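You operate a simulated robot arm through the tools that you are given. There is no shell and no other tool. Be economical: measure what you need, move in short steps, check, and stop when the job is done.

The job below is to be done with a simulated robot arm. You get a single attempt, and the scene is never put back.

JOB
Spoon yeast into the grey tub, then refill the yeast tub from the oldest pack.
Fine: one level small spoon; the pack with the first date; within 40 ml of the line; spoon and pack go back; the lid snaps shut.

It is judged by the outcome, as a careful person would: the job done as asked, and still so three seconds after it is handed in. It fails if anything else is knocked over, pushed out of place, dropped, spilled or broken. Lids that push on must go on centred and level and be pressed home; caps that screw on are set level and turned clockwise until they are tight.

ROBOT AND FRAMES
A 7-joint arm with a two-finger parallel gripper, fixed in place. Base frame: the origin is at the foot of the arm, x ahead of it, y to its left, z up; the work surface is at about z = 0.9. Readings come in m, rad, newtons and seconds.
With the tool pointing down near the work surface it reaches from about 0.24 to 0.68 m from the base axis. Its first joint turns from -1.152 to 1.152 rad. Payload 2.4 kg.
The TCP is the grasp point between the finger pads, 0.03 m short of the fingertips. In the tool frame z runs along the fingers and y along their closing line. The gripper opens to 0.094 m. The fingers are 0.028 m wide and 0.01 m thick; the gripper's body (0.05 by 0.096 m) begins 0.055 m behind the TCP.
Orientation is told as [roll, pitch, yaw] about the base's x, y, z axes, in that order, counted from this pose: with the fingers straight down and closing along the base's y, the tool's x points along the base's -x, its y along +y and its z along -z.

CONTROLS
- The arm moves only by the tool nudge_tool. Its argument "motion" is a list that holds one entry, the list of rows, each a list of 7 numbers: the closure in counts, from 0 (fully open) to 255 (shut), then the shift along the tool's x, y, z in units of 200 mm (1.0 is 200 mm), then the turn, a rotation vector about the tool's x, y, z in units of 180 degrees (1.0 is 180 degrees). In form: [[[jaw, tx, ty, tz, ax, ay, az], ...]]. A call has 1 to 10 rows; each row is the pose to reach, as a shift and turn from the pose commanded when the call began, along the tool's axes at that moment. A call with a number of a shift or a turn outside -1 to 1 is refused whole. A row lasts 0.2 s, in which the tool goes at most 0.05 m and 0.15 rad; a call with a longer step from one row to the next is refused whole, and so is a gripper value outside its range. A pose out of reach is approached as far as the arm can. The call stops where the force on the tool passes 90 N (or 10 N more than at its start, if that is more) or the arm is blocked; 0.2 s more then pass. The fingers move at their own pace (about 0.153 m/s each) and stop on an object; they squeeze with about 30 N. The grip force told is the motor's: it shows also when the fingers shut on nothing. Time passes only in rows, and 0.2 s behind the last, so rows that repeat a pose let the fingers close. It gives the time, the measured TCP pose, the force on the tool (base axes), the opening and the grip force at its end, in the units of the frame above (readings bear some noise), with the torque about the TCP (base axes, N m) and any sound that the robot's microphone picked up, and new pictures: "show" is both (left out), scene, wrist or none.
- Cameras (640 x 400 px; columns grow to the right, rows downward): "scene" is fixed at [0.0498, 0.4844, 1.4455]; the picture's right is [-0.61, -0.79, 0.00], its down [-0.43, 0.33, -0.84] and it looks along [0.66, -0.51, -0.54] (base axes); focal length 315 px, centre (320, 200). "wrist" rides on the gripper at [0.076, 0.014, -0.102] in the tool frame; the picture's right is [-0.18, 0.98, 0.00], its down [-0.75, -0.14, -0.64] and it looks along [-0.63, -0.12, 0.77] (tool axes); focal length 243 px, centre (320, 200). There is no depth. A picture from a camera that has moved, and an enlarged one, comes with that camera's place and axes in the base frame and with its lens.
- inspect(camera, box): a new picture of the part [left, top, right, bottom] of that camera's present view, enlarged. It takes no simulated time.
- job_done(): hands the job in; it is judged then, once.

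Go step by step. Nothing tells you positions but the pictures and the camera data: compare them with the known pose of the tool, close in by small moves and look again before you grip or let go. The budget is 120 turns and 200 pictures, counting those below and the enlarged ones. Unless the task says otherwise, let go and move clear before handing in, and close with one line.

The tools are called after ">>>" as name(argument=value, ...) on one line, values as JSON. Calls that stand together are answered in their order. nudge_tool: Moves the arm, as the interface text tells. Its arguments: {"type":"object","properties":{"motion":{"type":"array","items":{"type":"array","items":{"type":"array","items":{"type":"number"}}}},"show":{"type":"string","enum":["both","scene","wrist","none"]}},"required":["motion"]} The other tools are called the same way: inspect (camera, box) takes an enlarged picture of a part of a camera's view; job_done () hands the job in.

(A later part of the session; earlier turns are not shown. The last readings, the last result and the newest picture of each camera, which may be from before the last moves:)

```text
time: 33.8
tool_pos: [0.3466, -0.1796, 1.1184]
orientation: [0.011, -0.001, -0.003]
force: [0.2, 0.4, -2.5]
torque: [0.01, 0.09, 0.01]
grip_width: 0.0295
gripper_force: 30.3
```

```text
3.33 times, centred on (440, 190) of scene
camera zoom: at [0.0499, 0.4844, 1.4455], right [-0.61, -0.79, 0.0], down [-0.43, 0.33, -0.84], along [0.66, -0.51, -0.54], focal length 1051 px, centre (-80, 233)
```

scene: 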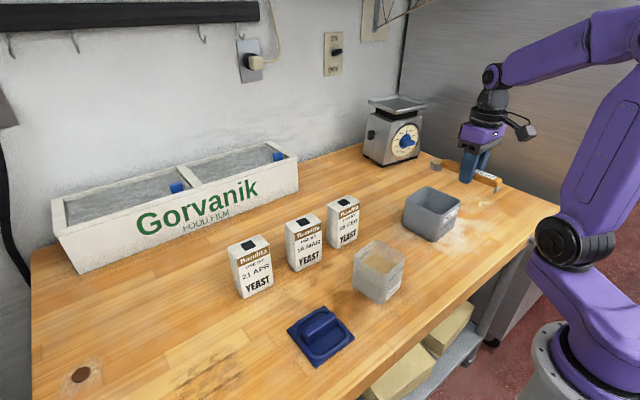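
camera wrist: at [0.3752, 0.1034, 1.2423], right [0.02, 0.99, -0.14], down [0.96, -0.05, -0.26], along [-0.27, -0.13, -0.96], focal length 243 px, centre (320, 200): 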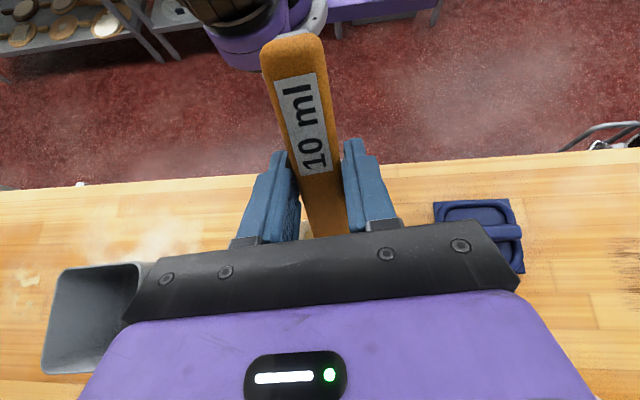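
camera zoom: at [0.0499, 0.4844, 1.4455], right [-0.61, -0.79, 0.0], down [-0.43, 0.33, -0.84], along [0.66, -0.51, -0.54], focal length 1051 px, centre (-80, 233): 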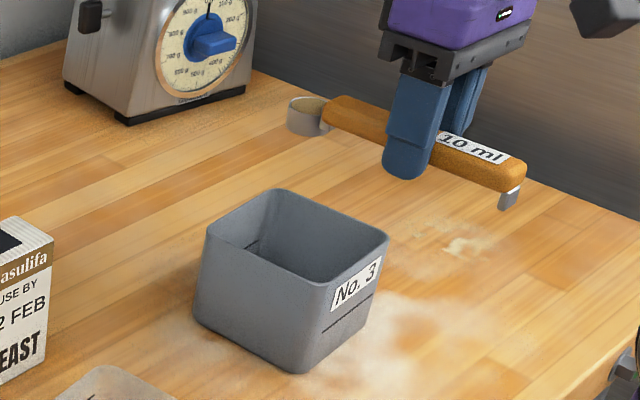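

The yeast is level and the spoon is near the grey tub. I'll pitch it progressively while keeping the bowl over the tub's centre, just above the rim.

>>> nudge_tool(motion=[[[255, 0.035, -0.025, 0.007, 0, 0.0444, 0], [255, 0.008, -0.025, 0.047, 0, 0.0889, 0], [255, -0.026, -0.025, 0.0945, 0, 0.1333, 0], [255, -0.0675, -0.025, 0.122, 0, 0.1778, 0], [255, -0.1155, -0.025, 0.13, 0, 0.2222, 0], [255, -0.1685, -0.025, 0.1445, 0, 0.2667, 0], [255, -0.226, -0.025, 0.117, 0, 0.3111, 0], [255, -0.287, -0.025, 0.098, 0, 0.3556, 0], [255, -0.35, -0.025, 0.088, 0, 0.4, 0], [255, -0.412, -0.025, 0.087, 0, 0.4444, 0]]], show="scene")

>>> inspect(camera="scene", box=[380, 150, 480, 250])

```text
time: 36.0
tool_pos: [0.3395, -0.1511, 1.0795]
orientation: [0.047, 1.312, 0.043]
force: [-0.3, 0.7, -1.7]
torque: [0.03, 0.0, 0.0]
grip_width: 0.0273
gripper_force: 30.5
out of reach, approached as far as the arm can: row 8, 9, 10
```

scene: 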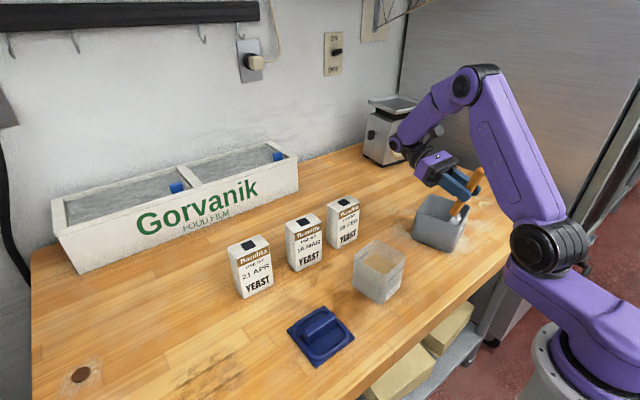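

```text
4.00 times, centred on (430, 200) of scene
camera zoom: at [0.0498, 0.4844, 1.4455], right [-0.61, -0.79, 0.0], down [-0.43, 0.33, -0.84], along [0.66, -0.51, -0.54], focal length 1262 px, centre (-120, 200)
```

zoom: 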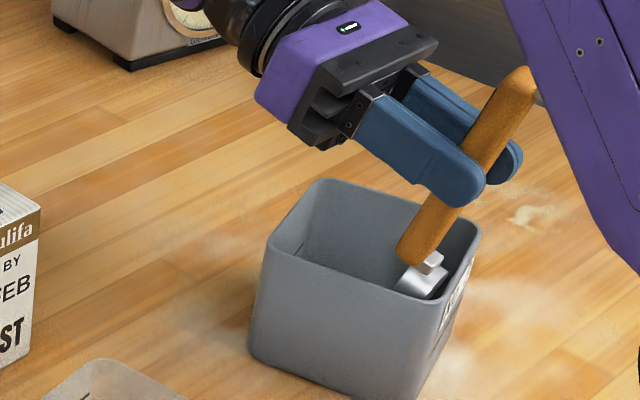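

The arm drifted out of reach: the spoon ended up against the near wall and seems to have dragged the grey tub a little toward the base. I'll first lift the spoon clear gently.

>>> nudge_tool(motion=[[[255, 0.08, 0, 0, 0, 0, 0], [255, 0.16, 0, 0, 0, 0, 0], [255, 0.24, 0, 0, 0, 0, 0], [255, 0.24, 0, 0, 0, 0, 0]]], show="scene")

>>> inspect(camera="scene", box=[380, 150, 480, 250])

```text
time: 37.0
tool_pos: [0.3047, -0.1517, 1.1143]
orientation: [0.048, 1.31, 0.043]
force: [0.0, -0.1, -1.5]
torque: [-0.05, -0.05, -0.01]
grip_width: 0.027
gripper_force: 30.2
out of reach, approached as far as the arm can: row 1, 2, 3, 4
```

scene: 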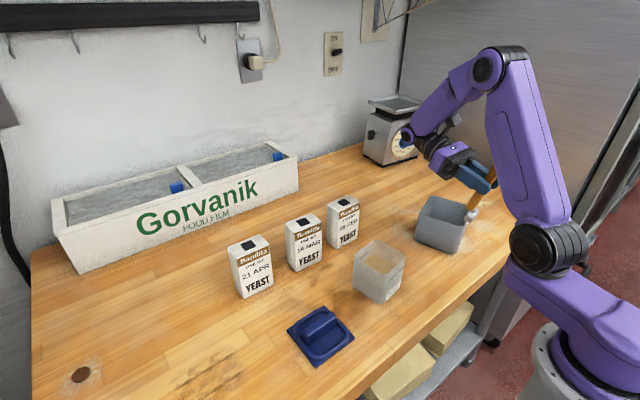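

```text
4.00 times, centred on (430, 200) of scene
camera zoom: at [0.0498, 0.4844, 1.4455], right [-0.61, -0.79, 0.0], down [-0.43, 0.33, -0.84], along [0.66, -0.51, -0.54], focal length 1262 px, centre (-120, 200)
```

zoom: 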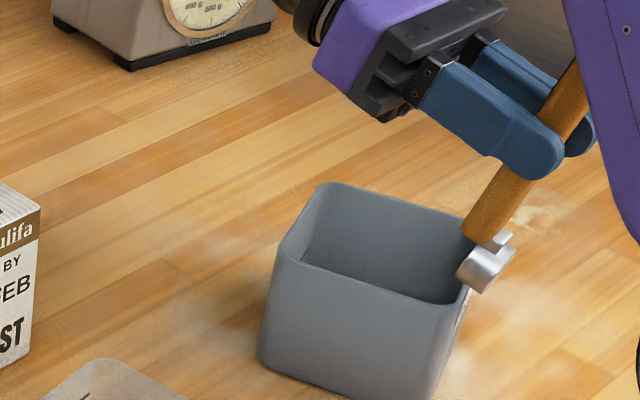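

The spoon is clear of the tub's inside. I'll reduce the pitch to get back to a reachable pose, which raises the bowl.

>>> nudge_tool(motion=[[[255, 0, 0, 0, 0, -0.046, 0], [255, 0, 0, 0, 0, -0.092, 0], [255, 0, 0, 0, 0, -0.138, 0], [255, 0, 0, 0, 0, -0.184, 0], [255, 0, 0, 0, 0, -0.2, 0], [255, 0, 0, 0, 0, -0.2, 0]]], show="scene")

>>> inspect(camera="scene", box=[390, 130, 510, 250])

```text
time: 38.4
tool_pos: [0.3066, -0.1522, 1.1132]
orientation: [0.016, 0.681, 0.009]
force: [0.4, 0.6, -1.8]
torque: [-0.03, 0.04, 0.01]
grip_width: 0.0271
gripper_force: 30.3
```

scene: 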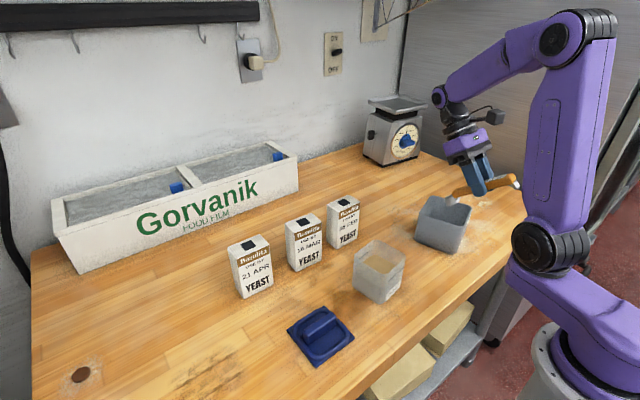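

```text
3.33 times, centred on (450, 190) of scene
camera zoom: at [0.0498, 0.4844, 1.4455], right [-0.61, -0.79, 0.0], down [-0.43, 0.33, -0.84], along [0.66, -0.51, -0.54], focal length 1051 px, centre (-113, 233)
```

zoom: 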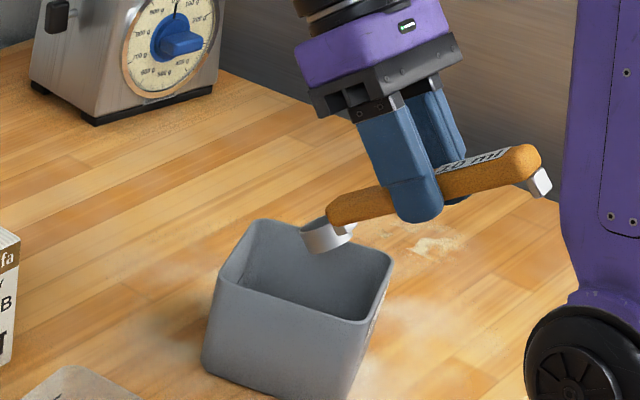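

I've regained control. The grey tub has shifted about 5 cm toward the base and turned a little, so I'll put it back later. Next I'll look with the wrist camera to see whether the yeast fell inside.

>>> nudge_tool(motion=[[[255, 0.05, 0, -0.1, 0, -0.045, 0], [255, 0.1, 0, -0.2, 0, -0.09, 0], [255, 0.15, 0, -0.3, 0, -0.135, 0], [255, 0.18, 0, -0.36, 0, -0.18, 0], [255, 0.18, 0, -0.36, 0, -0.216, 0], [255, 0.18, 0, -0.36, 0, -0.216, 0]]], show="both")

>>> inspect(camera="scene", box=[400, 100, 520, 260])

```text
time: 39.8
tool_pos: [0.3236, -0.152, 1.193]
orientation: [0.013, 0.002, -0.002]
force: [-0.5, 1.1, -0.9]
torque: [0.01, 0.07, -0.01]
grip_width: 0.027
gripper_force: 29.9
camera wrist: at [0.2478, -0.1396, 1.295], right [0.19, 0.98, 0.01], down [0.75, -0.15, 0.64], along [0.63, -0.11, -0.77], focal length 243 px, centre (320, 200)
```

scene: 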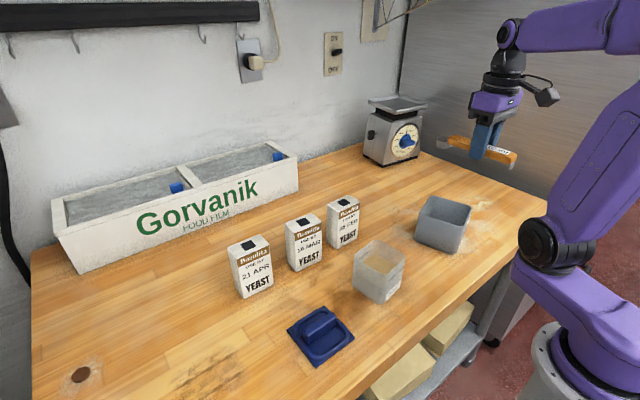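
wrist: 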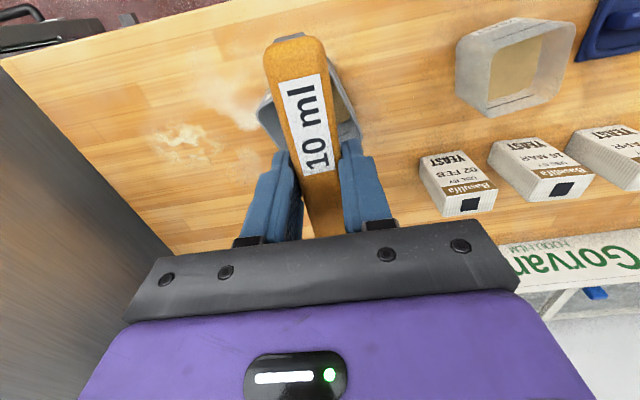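

```text
2.50 times, centred on (460, 180) of scene
camera zoom: at [0.0498, 0.4844, 1.4455], right [-0.61, -0.79, 0.0], down [-0.43, 0.33, -0.84], along [0.66, -0.51, -0.54], focal length 789 px, centre (-30, 250)
```

zoom: 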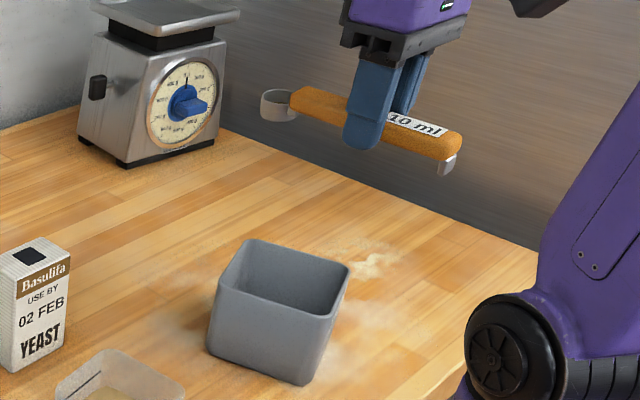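

>>> inspect(camera="wrist", box=[240, 50, 380, 160])

>>> inspect(camera="scene", box=[438, 120, 498, 170])

>>> inspect(camera="scene", box=[400, 180, 500, 270])

```text
3.64 times, centred on (310, 105) of wrist
camera zoom: at [0.2478, -0.1396, 1.295], right [0.19, 0.98, 0.01], down [0.75, -0.15, 0.64], along [0.63, -0.11, -0.77], focal length 882 px, centre (356, 546)
```

zoom: 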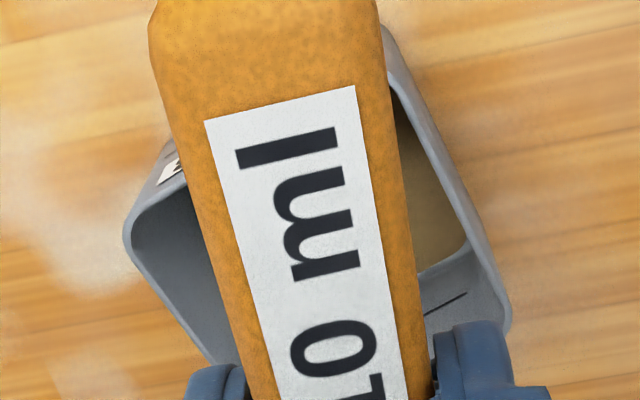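

```text
8.00 times, centred on (468, 145) of scene
camera zoom: at [0.0498, 0.4844, 1.4455], right [-0.61, -0.79, 0.0], down [-0.43, 0.33, -0.84], along [0.66, -0.51, -0.54], focal length 2523 px, centre (-864, 640)
```

zoom: 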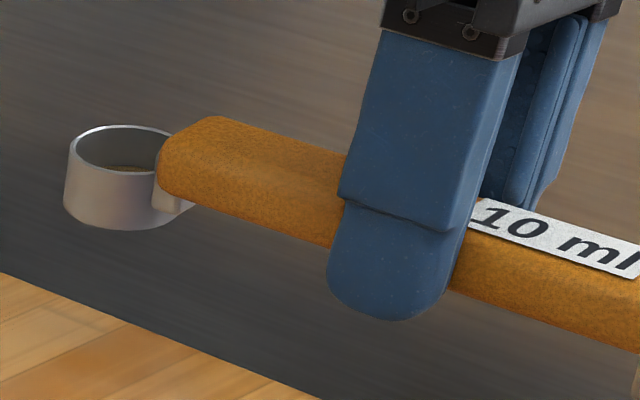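

```text
4.44 times, centred on (450, 225) of scene
camera zoom: at [0.0498, 0.4844, 1.4455], right [-0.61, -0.79, 0.0], down [-0.43, 0.33, -0.84], along [0.66, -0.51, -0.54], focal length 1402 px, centre (-258, 89)
```

zoom: 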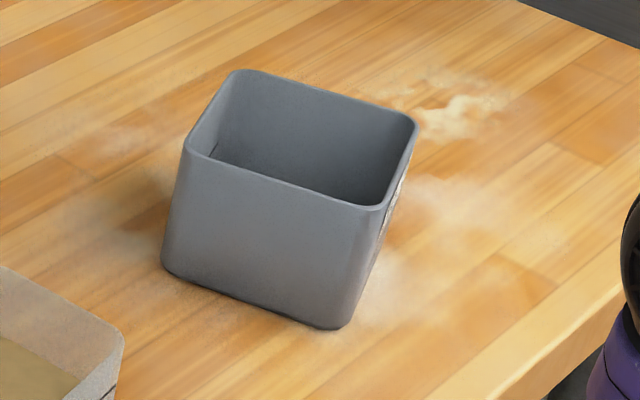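

The yeast is inside the grey tub, but a little residue remains in the spoon. I'll tip it again over the tub, staying inside the reachable range.

>>> nudge_tool(motion=[[[255, 0.19, -0.03, 0.055, 0, 0.0444, 0], [255, 0.168, -0.065, 0.145, 0, 0.0889, 0], [255, 0.134, -0.065, 0.2425, 0, 0.1333, 0], [255, 0.093, -0.065, 0.345, 0, 0.1778, 0], [255, 0.0445, -0.065, 0.4525, 0, 0.2222, 0], [255, -0.0085, -0.065, 0.5, 0, 0.2667, 0], [255, -0.066, -0.065, 0.51, 0, 0.3111, 0], [255, -0.066, -0.065, 0.51, 0, 0.3111, 0]]], show="none")

>>> inspect(camera="scene", box=[400, 150, 500, 260])

```text
time: 41.6
tool_pos: [0.3366, -0.1644, 1.09]
orientation: [0.021, 0.981, 0.016]
force: [-1.2, 0.7, -0.3]
torque: [0.03, 0.05, 0.04]
grip_width: 0.0267
gripper_force: 30.3
```

```text
3.64 times, centred on (450, 205) of scene
camera zoom: at [0.0499, 0.4844, 1.4455], right [-0.61, -0.79, 0.0], down [-0.43, 0.33, -0.84], along [0.66, -0.51, -0.54], focal length 1147 px, centre (-153, 182)
```

zoom: 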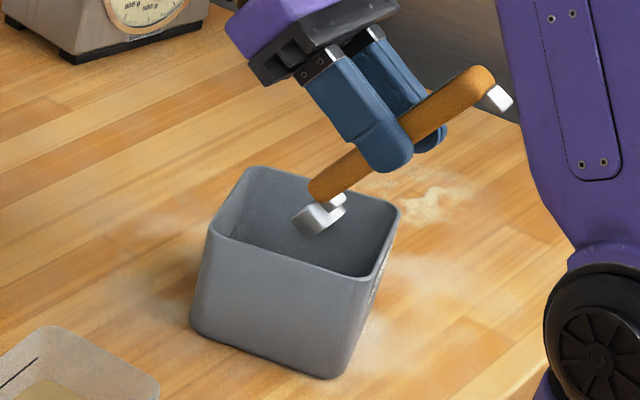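

The bowl is nicely over the tub. I'll add about 14° more pitch in place with a small shake.

>>> nudge_tool(motion=[[[255, -0.02, 0, 0, 0, 0.04, 0], [255, -0.03, 0, 0, 0, 0.075, 0], [255, 0, 0, 0, 0, 0.075, 0], [255, -0.03, 0, 0, 0, 0.075, 0], [255, 0, 0, 0, 0, 0.075, 0], [255, -0.03, 0, 0, 0, 0.075, 0], [255, -0.03, 0, 0, 0, 0.075, 0]]], show="none")

>>> inspect(camera="scene", box=[400, 150, 500, 260])

```text
time: 43.2
tool_pos: [0.3393, -0.1634, 1.0845]
orientation: [0.037, 1.218, 0.032]
force: [0.3, 0.2, 0.0]
torque: [0.0, -0.01, -0.04]
grip_width: 0.0268
gripper_force: 29.8
```

```text
3.64 times, centred on (450, 205) of scene
camera zoom: at [0.0498, 0.4844, 1.4455], right [-0.61, -0.79, 0.0], down [-0.43, 0.33, -0.84], along [0.66, -0.51, -0.54], focal length 1147 px, centre (-153, 182)
```

zoom: 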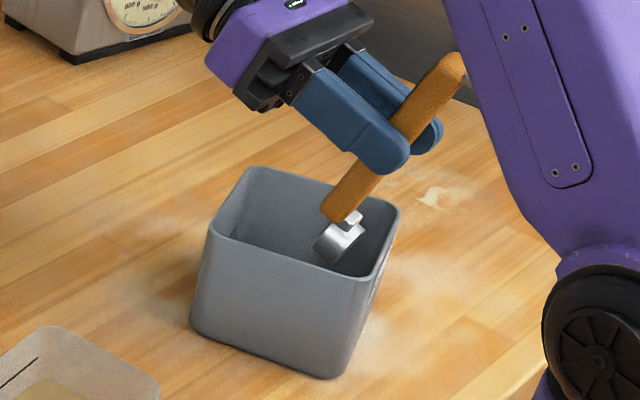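

I'll bring it back to level above the tub to check whether the bowl is empty.

>>> nudge_tool(motion=[[[255, 0.08, 0, 0, 0, -0.0431, 0], [255, 0.16, 0, 0, 0, -0.0862, 0], [255, 0.22, 0, 0, 0, -0.1293, 0], [255, 0.28, 0, 0, 0, -0.1724, 0], [255, 0.34, 0, 0.01, 0, -0.2155, 0], [255, 0.357, 0, 0.02, 0, -0.2586, 0], [255, 0.357, 0, 0.028, 0, -0.3017, 0], [255, 0.357, 0, 0.028, 0, -0.3448, 0], [255, 0.357, 0, 0.028, 0, -0.388, 0], [255, 0.357, 0, 0.028, 0, -0.388, 0]]], show="none")

>>> inspect(camera="scene", box=[425, 130, 485, 180])

>>> inspect(camera="wrist", box=[220, 30, 420, 180])

```text
time: 45.4
tool_pos: [0.3091, -0.1655, 1.1497]
orientation: [0.012, -0.005, -0.001]
force: [0.0, -0.2, -1.5]
torque: [0.0, 0.06, 0.0]
grip_width: 0.0268
gripper_force: 29.9
```

```text
8.00 times, centred on (455, 155) of scene
camera zoom: at [0.0498, 0.4844, 1.4455], right [-0.61, -0.79, 0.0], down [-0.43, 0.33, -0.84], along [0.66, -0.51, -0.54], focal length 2523 px, centre (-760, 560)
```

zoom: 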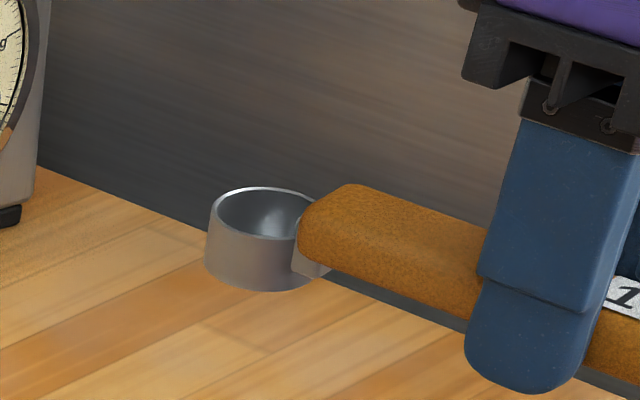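

```text
2.67 times, centred on (320, 105) of wrist
camera zoom: at [0.2327, -0.1517, 1.2519], right [0.19, 0.98, 0.01], down [0.75, -0.15, 0.64], along [0.63, -0.11, -0.77], focal length 647 px, centre (320, 453)
```

zoom: 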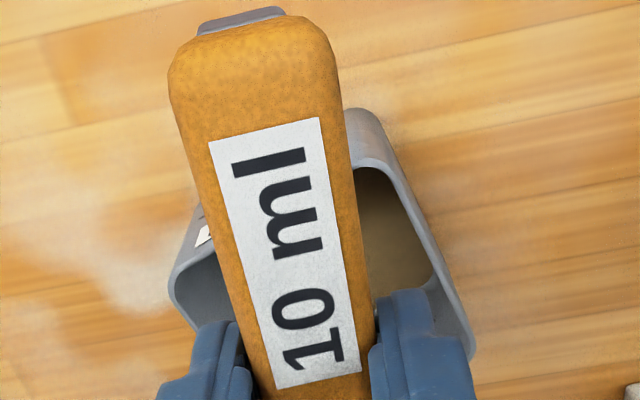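

The spoon is empty and the yeast sits on the grey tub's floor. I'll return the spoon to where it came from, (0.316, -0.055, 0.932) with yaw -0.05.

>>> nudge_tool(motion=[[[255, -0.01, 0.19, 0, 0, 0, 0.006], [255, -0.02, 0.38, 0, 0, 0, 0.012], [255, -0.0335, 0.552, 0, 0, 0, 0.0155], [255, -0.0335, 0.552, 0.2, 0, 0, 0.0155], [255, -0.0335, 0.552, 0.4, 0, 0, 0.0155], [255, -0.0335, 0.552, 0.6, 0, 0, 0.0155], [255, -0.0335, 0.552, 0.8, 0, 0, 0.0155], [255, -0.0335, 0.552, 0.95, 0, 0, 0.0155], [255, -0.0335, 0.552, 0.95, 0, 0, 0.0155]]], show="wrist")

>>> inspect(camera="scene", box=[390, 210, 480, 290])

```text
time: 47.4
tool_pos: [0.3175, -0.0521, 0.9618]
orientation: [0.012, -0.001, -0.051]
force: [0.1, 0.4, -0.6]
torque: [-0.01, 0.07, -0.01]
grip_width: 0.0267
gripper_force: 29.7
camera wrist: at [0.2416, -0.0351, 1.0632], right [0.23, 0.97, 0.01], down [0.74, -0.19, 0.64], along [0.63, -0.14, -0.77], focal length 243 px, centre (320, 200)
```

wrist: 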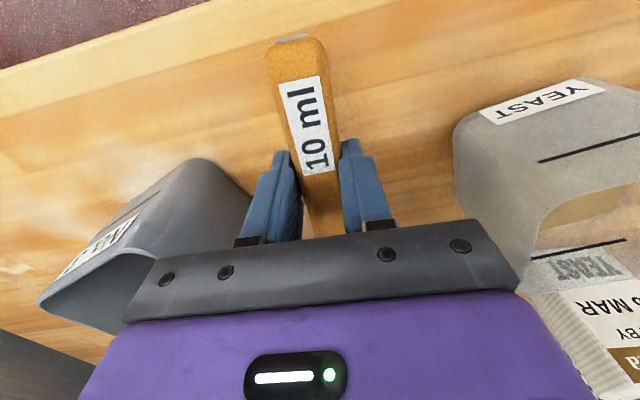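

```text
5.00 times, centred on (435, 250) of scene
camera zoom: at [0.0498, 0.4844, 1.4455], right [-0.61, -0.79, 0.0], down [-0.43, 0.33, -0.84], along [0.66, -0.51, -0.54], focal length 1577 px, centre (-255, -50)
```

zoom: 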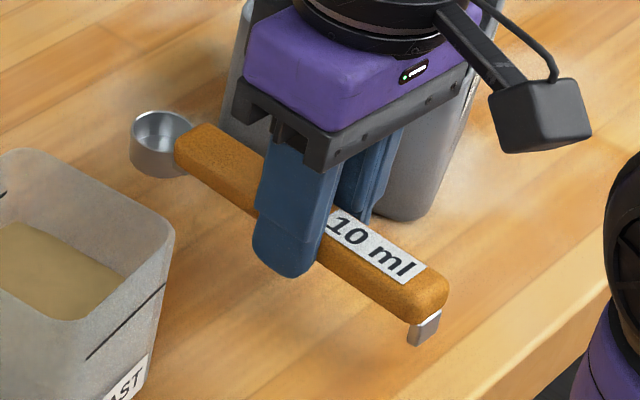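

>>> nudge_tool(motion=[[[255, 0.008, -0.015, 0.06, 0, 0, 0], [255, 0.008, -0.015, 0.11, 0, 0, 0], [255, 0.008, -0.015, 0.13, 0, 0, 0], [255, 0.008, -0.015, 0.142, 0, 0, 0], [255, 0.008, -0.015, 0.142, 0, 0, 0]]], show="none")

>>> inspect(camera="scene", box=[390, 220, 480, 290])

```text
time: 48.4
tool_pos: [0.3164, -0.0565, 0.9353]
orientation: [0.011, -0.008, -0.051]
force: [-7.7, 0.9, 26.7]
torque: [-0.24, 0.05, -0.05]
grip_width: 0.0258
gripper_force: 30.6
stopped in row 4: the force on the tool passed its limit at 105 N (the readings are from after the stop); the commanded pose is now the measured one
```

```text
5.71 times, centred on (435, 255) of scene
camera zoom: at [0.0494, 0.4845, 1.4455], right [-0.61, -0.79, 0.0], down [-0.43, 0.33, -0.84], along [0.66, -0.51, -0.54], focal length 1802 px, centre (-337, -114)
```

zoom: 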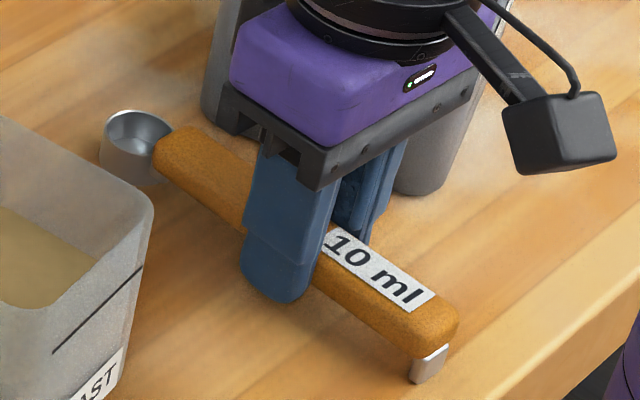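

The spoon is on the table. I'll ease off and open the fingers.

>>> nudge_tool(motion=[[[255, 0, 0, -0.006, 0, 0, 0], [120, 0, 0, -0.006, 0, 0, 0], [100, 0, 0, -0.006, 0, 0, 0], [80, 0, 0, -0.006, 0, 0, 0], [80, 0, 0, -0.15, 0, 0, 0], [80, 0, 0, -0.35, 0, 0, 0], [80, 0, 0, -0.6, 0, 0, 0], [80, 0, 0, -0.8, 0, 0, 0]]], show="both")

>>> inspect(camera="scene", box=[390, 190, 490, 290])

```text
time: 50.2
tool_pos: [0.3139, -0.0575, 1.0967]
orientation: [0.011, -0.008, -0.053]
force: [0.2, -0.2, -1.0]
torque: [0.02, 0.03, -0.01]
grip_width: 0.0645
gripper_force: 0.0
camera wrist: at [0.2383, -0.0406, 1.1978], right [0.23, 0.97, 0.01], down [0.74, -0.19, 0.65], along [0.63, -0.14, -0.76], focal length 243 px, centre (320, 200)
```

scene: 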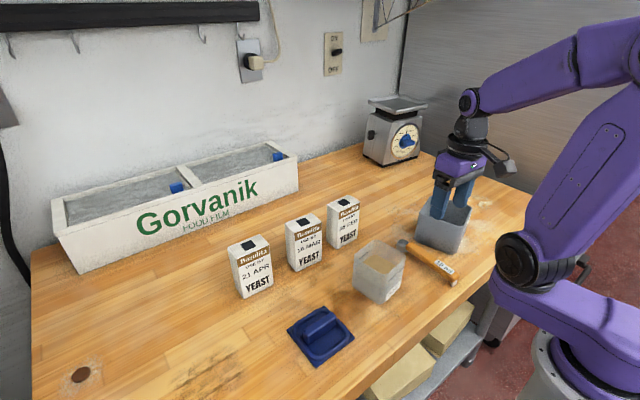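
wrist: 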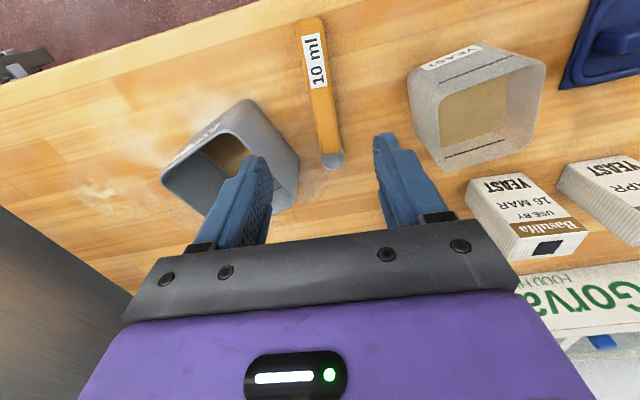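

```text
4.00 times, centred on (440, 240) of scene
camera zoom: at [0.0498, 0.4844, 1.4455], right [-0.61, -0.79, 0.0], down [-0.43, 0.33, -0.84], along [0.66, -0.51, -0.54], focal length 1262 px, centre (-160, 40)
```

zoom: 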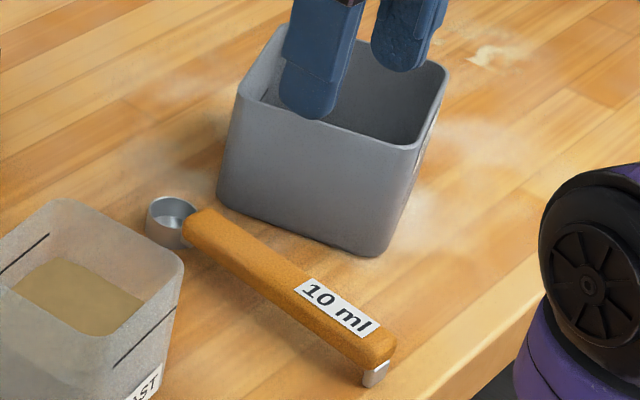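

The spoon is back. Next I'll restore the grey tub to its original place, and I need a close look to measure its present pose.

>>> inspect(camera="wrist", box=[150, 80, 310, 220])

>>> nudge_tool(motion=[[[80, 0.1, -0.1, -0.2, 0, 0, 0], [80, 0.2, -0.2, -0.4, 0, 0, 0], [80, 0.25, -0.3, -0.55, 0, 0, 0], [80, 0.25, -0.4, -0.7, 0, 0, 0], [80, 0.25, -0.4, -0.7, 0, 0, 0]]], show="both")

>>> inspect(camera="scene", box=[400, 180, 490, 270])

>>> inspect(camera="wrist", box=[180, 40, 330, 180])

```text
2.86 times, centred on (230, 150) of wrist
camera zoom: at [0.2383, -0.0406, 1.1978], right [0.23, 0.97, 0.01], down [0.74, -0.19, 0.65], along [0.63, -0.14, -0.76], focal length 693 px, centre (577, 343)
```

zoom: 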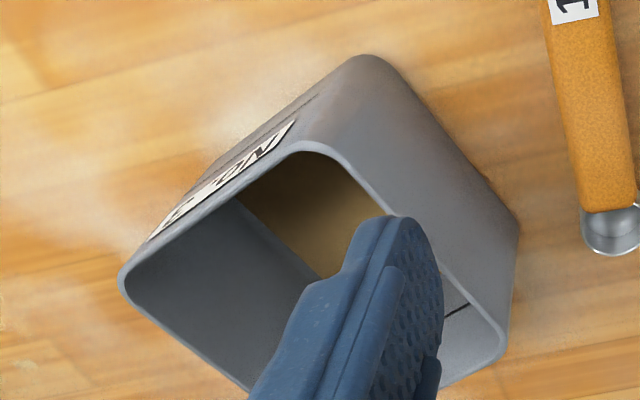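

```text
time: 51.4
tool_pos: [0.2593, -0.1365, 1.2339]
orientation: [0.011, -0.006, -0.05]
force: [-0.3, 0.6, -0.6]
torque: [0.05, -0.03, 0.0]
grip_width: 0.0642
gripper_force: 0.1
camera wrist: at [0.183, -0.1199, 1.3359], right [0.23, 0.97, 0.01], down [0.74, -0.19, 0.65], along [0.63, -0.14, -0.76], focal length 243 px, centre (320, 200)
```

scene: 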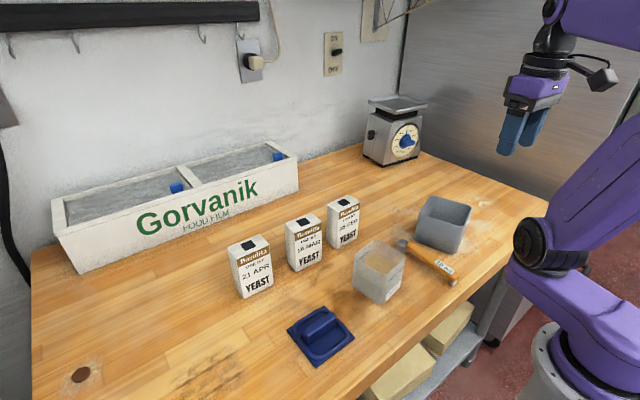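
wrist: 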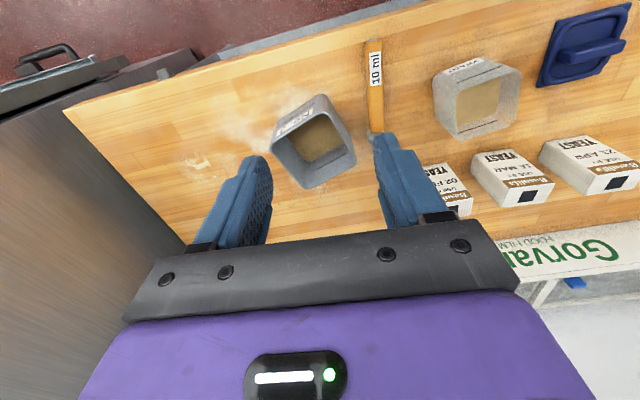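

```text
4.44 times, centred on (445, 225) of scene
camera zoom: at [0.0498, 0.4844, 1.4455], right [-0.61, -0.79, 0.0], down [-0.43, 0.33, -0.84], along [0.66, -0.51, -0.54], focal length 1402 px, centre (-236, 89)
```

zoom: 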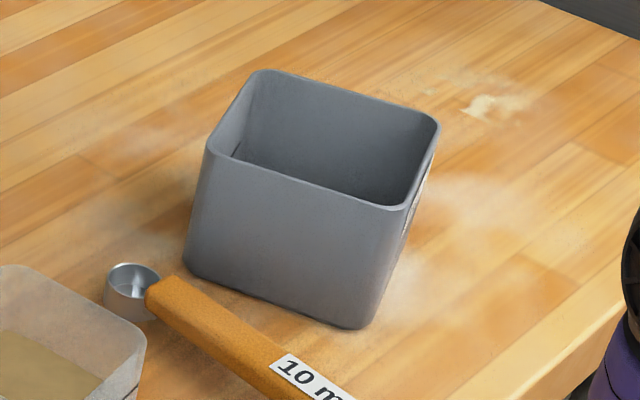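

```text
2.86 times, centred on (255, 110) of wrist
camera zoom: at [0.183, -0.1199, 1.3359], right [0.23, 0.97, 0.01], down [0.74, -0.19, 0.65], along [0.63, -0.14, -0.76], focal length 693 px, centre (506, 457)
```

zoom: 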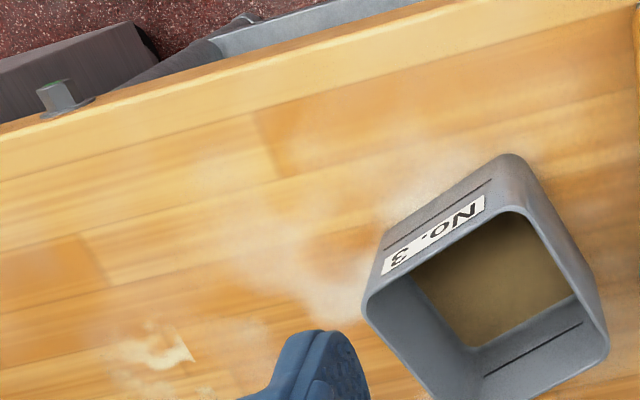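

The grey tub is now centred at about (0.371, -0.1725) with yaw 18.5°. Originally it was at about (0.4235, -0.186) with yaw around 5–7°. I'll grasp its left wall and slide it back.

>>> nudge_tool(motion=[[[90, -0.1, 0.014, 0.18, 0, 0, -0.03], [90, -0.2, 0.028, 0.36, 0, 0, -0.06], [90, -0.3, 0.042, 0.54, 0, 0, -0.09], [90, -0.4, 0.057, 0.72, 0, 0, -0.1187], [90, -0.4755, 0.0715, 0.9, 0, 0, -0.1187], [90, -0.4755, 0.0715, 0.92, 0, 0, -0.1187], [90, -0.4755, 0.0715, 0.92, 0, 0, -0.1187]]], show="both")

>>> inspect(camera="scene", box=[400, 170, 490, 270])

```text
time: 53.0
tool_pos: [0.3575, -0.1245, 1.0496]
orientation: [0.007, -0.01, 0.324]
force: [0.3, -0.7, 0.2]
torque: [-0.02, 0.02, -0.03]
grip_width: 0.0609
gripper_force: 0.0
camera wrist: at [0.2797, -0.1357, 1.1516], right [-0.14, 0.99, 0.01], down [0.75, 0.1, 0.65], along [0.64, 0.1, -0.76], focal length 243 px, centre (320, 200)
```

scene: 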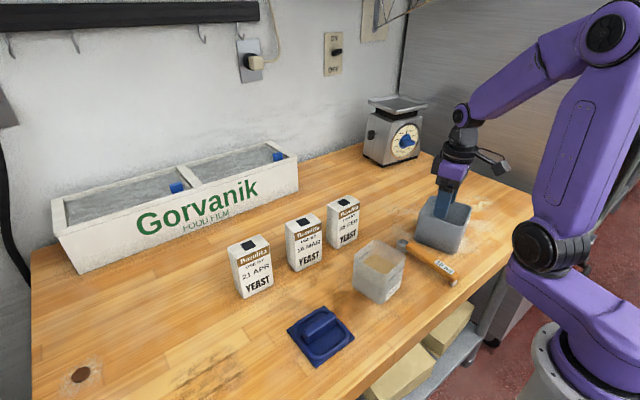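
wrist: 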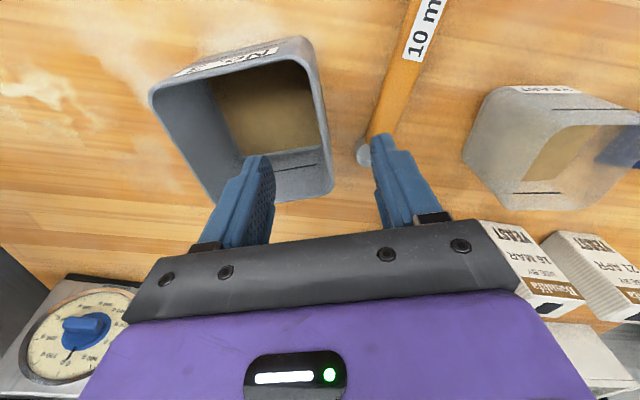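

```text
4.00 times, centred on (445, 220) of scene
camera zoom: at [0.0498, 0.4844, 1.4455], right [-0.61, -0.79, 0.0], down [-0.43, 0.33, -0.84], along [0.66, -0.51, -0.54], focal length 1262 px, centre (-180, 120)
```

zoom: 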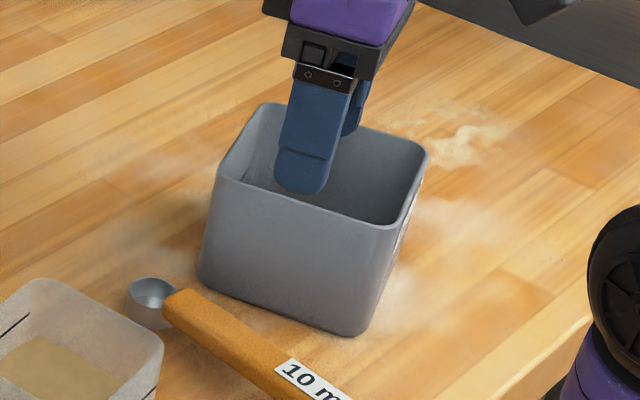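

The wall is between the fingers. I'll descend and close.

>>> nudge_tool(motion=[[[90, 0, 0, 0.14, 0, 0, 0], [90, 0, 0, 0.273, 0, 0, 0], [90, 0, 0, 0.273, 0, 0, 0], [150, 0, 0, 0.273, 0, 0, 0], [200, 0, 0, 0.273, 0, 0, 0], [230, 0, 0, 0.273, 0, 0, 0], [255, 0, 0, 0.273, 0, 0, 0], [255, 0, 0, 0.273, 0, 0, 0]]], show="scene")

>>> inspect(camera="scene", box=[400, 170, 490, 270])

```text
time: 54.8
tool_pos: [0.3574, -0.1249, 0.996]
orientation: [0.006, -0.01, 0.322]
force: [1.0, 0.6, 0.1]
torque: [-0.23, -0.03, 0.12]
grip_width: 0.0022
gripper_force: 30.3
```

scene: 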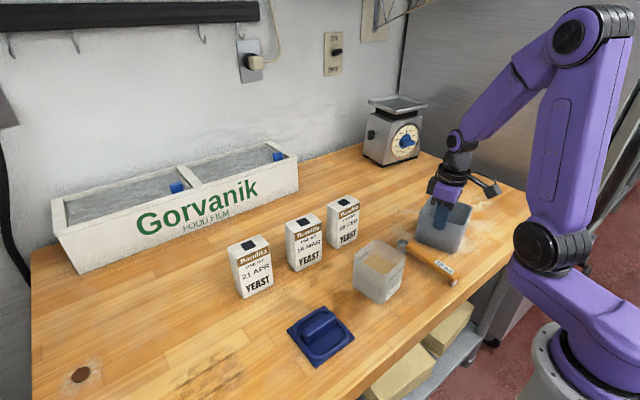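

```text
4.00 times, centred on (445, 220) of scene
camera zoom: at [0.0498, 0.4844, 1.4455], right [-0.61, -0.79, 0.0], down [-0.43, 0.33, -0.84], along [0.66, -0.51, -0.54], focal length 1262 px, centre (-180, 120)
```

zoom: 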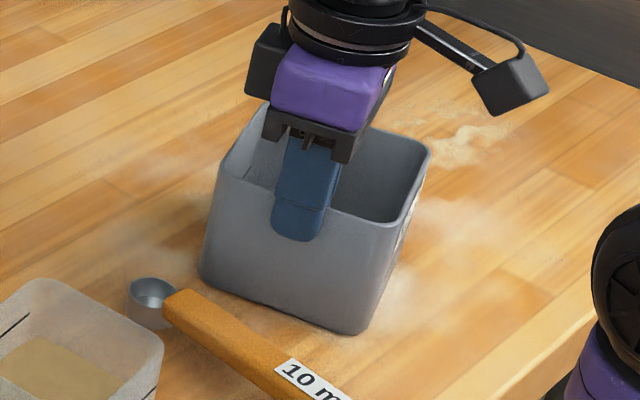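

The wall is gripped. I'll lift it 3 mm, slide it back by (+0.063, -0.012) with a -12° turn, and set it down.

>>> nudge_tool(motion=[[[255, 0, 0, -0.018, 0, 0, 0], [255, -0.056, -0.031, -0.018, 0, 0, 0.013], [255, -0.112, -0.062, -0.018, 0, 0, 0.027], [255, -0.168, -0.093, -0.018, 0, 0, 0.04], [255, -0.224, -0.124, -0.018, 0, 0, 0.053], [255, -0.279, -0.155, -0.018, 0, 0, 0.0667], [255, -0.279, -0.155, -0.018, 0, 0, 0.0667], [255, -0.279, -0.155, 0, 0, 0, 0.0667], [255, -0.279, -0.155, 0, 0, 0, 0.0667]]], show="none")

>>> inspect(camera="scene", box=[390, 180, 470, 290])

```text
time: 56.8
tool_pos: [0.4204, -0.137, 0.9971]
orientation: [0.008, -0.01, 0.116]
force: [-0.1, 1.8, 3.6]
torque: [-0.19, -0.26, 0.07]
grip_width: 0.0023
gripper_force: 29.8
```

```text
3.64 times, centred on (430, 235) of scene
camera zoom: at [0.0498, 0.4844, 1.4455], right [-0.61, -0.79, 0.0], down [-0.43, 0.33, -0.84], along [0.66, -0.51, -0.54], focal length 1147 px, centre (-80, 73)
```

zoom: 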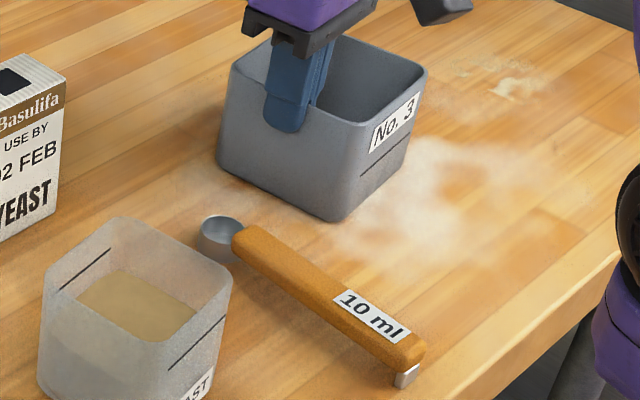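

The tub's picture nearly matches the original crop. I'll release it and lift away.

>>> nudge_tool(motion=[[[200, 0, 0, 0, 0, 0, 0], [170, 0, 0, 0, 0, 0, 0], [170, 0, 0, 0, 0, 0, 0], [170, 0, 0, -0.2, 0, 0, 0], [170, 0, 0, -0.4, 0, 0, 0], [170, 0.1, 0, -0.6, 0, 0, 0], [170, 0.2, 0, -0.8, 0, 0, 0], [100, 0.3, 0.1, -0.9, 0, 0, 0]]], show="both")

>>> inspect(camera="scene", box=[390, 180, 470, 290])

```text
time: 58.6
tool_pos: [0.3571, -0.1245, 1.1767]
orientation: [0.01, -0.009, 0.111]
force: [1.1, 0.0, 0.0]
torque: [0.02, 0.03, -0.02]
grip_width: 0.0571
gripper_force: 0.0
camera wrist: at [0.2786, -0.1196, 1.2793], right [0.07, 1.0, 0.01], down [0.76, -0.06, 0.65], along [0.65, -0.04, -0.76], focal length 243 px, centre (320, 200)
```

scene: 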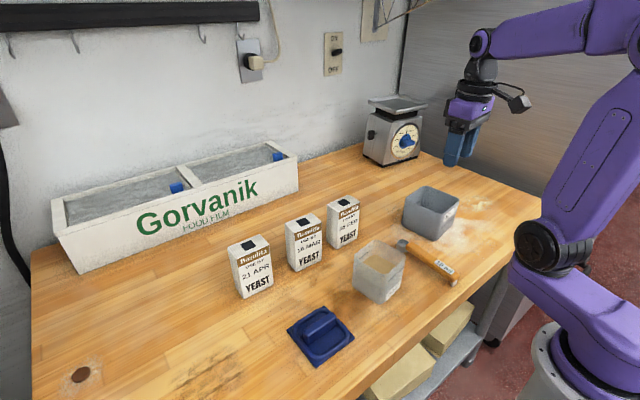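
wrist: 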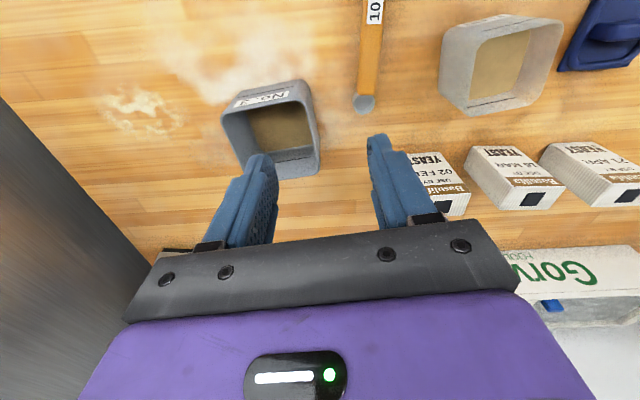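

```text
3.64 times, centred on (430, 235) of scene
camera zoom: at [0.0498, 0.4844, 1.4455], right [-0.61, -0.79, 0.0], down [-0.43, 0.33, -0.84], along [0.66, -0.51, -0.54], focal length 1147 px, centre (-80, 73)
```

zoom: 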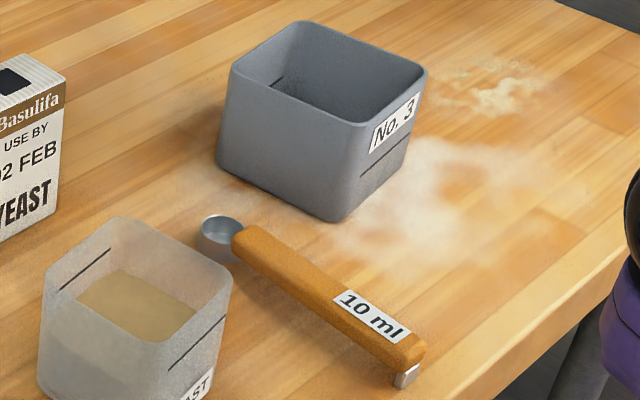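

The grey tub is back in place. For the pack, I'll pitch the hand forward about 45° and hover in front of the 02 FEB pack to test reach.

>>> nudge_tool(motion=[[[0, -0.076, 0.129, 0.042, 0, -0.042, 0.006], [0, -0.151, 0.257, 0.083, 0, -0.083, 0.012], [0, -0.227, 0.386, 0.125, 0, -0.125, 0.018], [0, -0.302, 0.515, 0.167, 0, -0.167, 0.024], [0, -0.378, 0.643, 0.208, 0, -0.208, 0.03], [0, -0.4535, 0.772, 0.25, 0, -0.25, 0.035], [0, -0.4535, 0.772, 0.25, 0, -0.25, 0.035]]], show="both")

```text
time: 60.2
tool_pos: [0.4304, 0.0406, 1.1287]
orientation: [0.073, -0.792, -0.038]
force: [0.2, 0.1, -0.5]
torque: [0.02, 0.02, 0.02]
grip_width: 0.0941
gripper_force: 0.1
camera wrist: at [0.3047, 0.0517, 1.1469], right [0.12, 0.98, 0.18], down [0.07, -0.19, 0.98], along [0.99, -0.1, -0.09], focal length 243 px, centre (320, 200)
```

scene: 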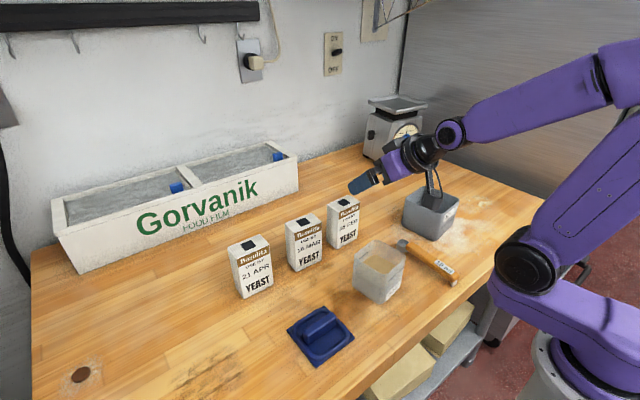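
wrist: 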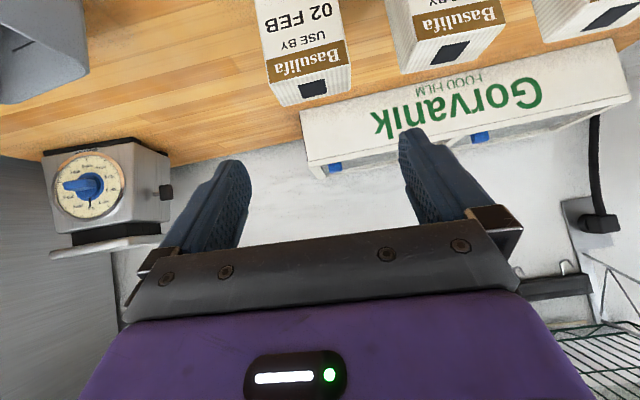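

Forward pitch works here, but the wrist camera would hit the yeast tub on this approach. I'll take the pack from its -y side instead, gripping across its 40 mm thickness. First I'll level out and then yaw 90°.

>>> nudge_tool(motion=[[[0, -0.088, -0.083, -0.005, 0, 0.042, 0], [0, -0.177, -0.167, -0.01, 0, 0.084, 0], [0, -0.265, -0.25, -0.015, 0, 0.126, 0], [0, -0.353, -0.333, -0.02, 0, 0.168, 0], [0, -0.442, -0.417, -0.025, 0, 0.21, 0], [0, -0.53, -0.5, -0.03, 0, 0.252, 0], [0, -0.53, -0.5, -0.03, 0, 0.252, 0]]], show="none")

>>> nudge_tool(motion=[[[0, 0, 0, 0, 0, 0, -0.046], [0, 0, 0, 0, 0, 0, -0.092], [0, 0, 0, 0, 0, 0, -0.138], [0, 0, 0, 0, 0, 0, -0.184], [0, 0, 0, 0, 0, 0, -0.23], [0, 0, 0, 0, 0, 0, -0.276], [0, 0, 0, 0, 0, 0, -0.322], [0, 0, 0, 0, 0, 0, -0.368], [0, 0, 0, 0, 0, 0, -0.414], [0, 0, 0, 0, 0, 0, -0.46]]], show="scene")

```text
time: 61.8
tool_pos: [0.5016, -0.0635, 1.203]
orientation: [0.05, 0.001, 0.015]
force: [-0.2, -0.4, 0.2]
torque: [0.02, -0.02, -0.02]
grip_width: 0.094
gripper_force: 0.2
```

```text
time: 64.0
tool_pos: [0.5034, -0.0627, 1.2024]
orientation: [0.006, -0.051, 1.46]
force: [0.1, -0.2, 0.3]
torque: [0.01, 0.01, 0.0]
grip_width: 0.094
gripper_force: 0.0
```

scene: 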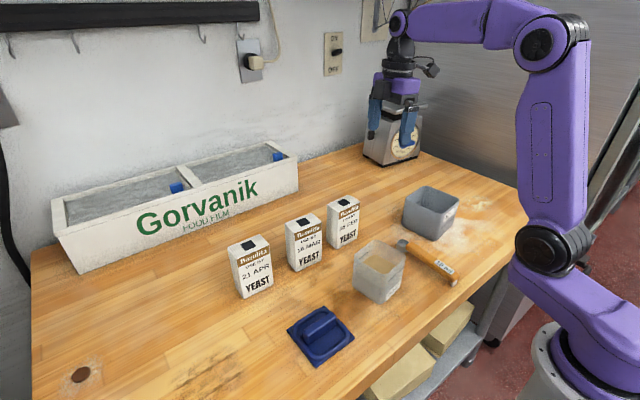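

>>> nudge_tool(motion=[[[0, -0.03, -0.12, 0.2, 0, 0, -0.0446], [0, -0.03, -0.12, 0.4, 0, 0, -0.0446], [0, -0.03, -0.12, 0.4, 0, 0, -0.0446]]], show="none")

>>> nudge_tool(motion=[[[0, 0, 0, 0, 0, -0.045, 0], [0, 0, 0, 0, 0, -0.09, 0], [0, 0, 0, 0, 0, -0.135, 0], [0, 0, 0, 0, 0, -0.18, 0], [0, 0, 0, 0, 0, -0.225, 0], [0, 0, 0, 0, 0, -0.262, 0], [0, 0, 0, 0, 0, -0.262, 0]]], show="both")

```text
time: 64.8
tool_pos: [0.5252, -0.0554, 1.1235]
orientation: [0.0, -0.053, 1.602]
force: [0.2, 0.1, -0.5]
torque: [0.02, 0.01, 0.0]
grip_width: 0.0943
gripper_force: 0.0
```

```text
time: 66.4
tool_pos: [0.527, -0.0564, 1.1242]
orientation: [-0.003, -0.878, 1.601]
force: [0.1, -0.8, 0.1]
torque: [0.0, 0.04, -0.01]
grip_width: 0.094
gripper_force: 0.0
camera wrist: at [0.5157, -0.184, 1.1301], right [-0.99, 0.09, 0.14], down [0.14, -0.01, 0.99], along [0.09, 1.0, -0.01], focal length 243 px, centre (320, 200)
```

scene: 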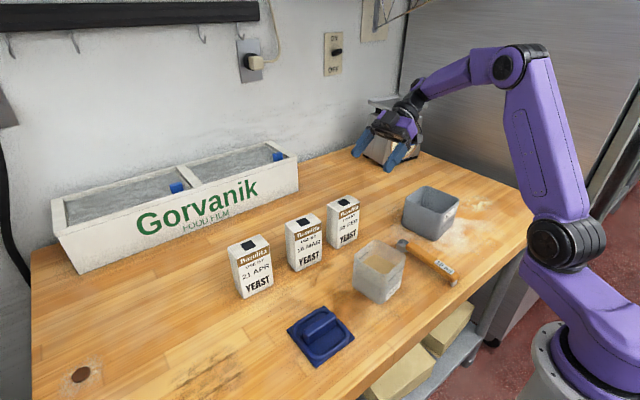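
wrist: 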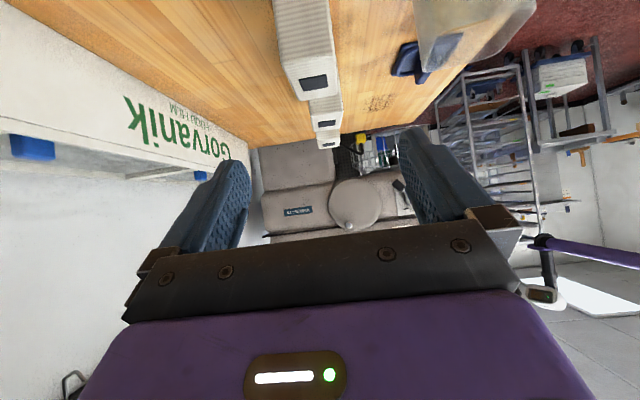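

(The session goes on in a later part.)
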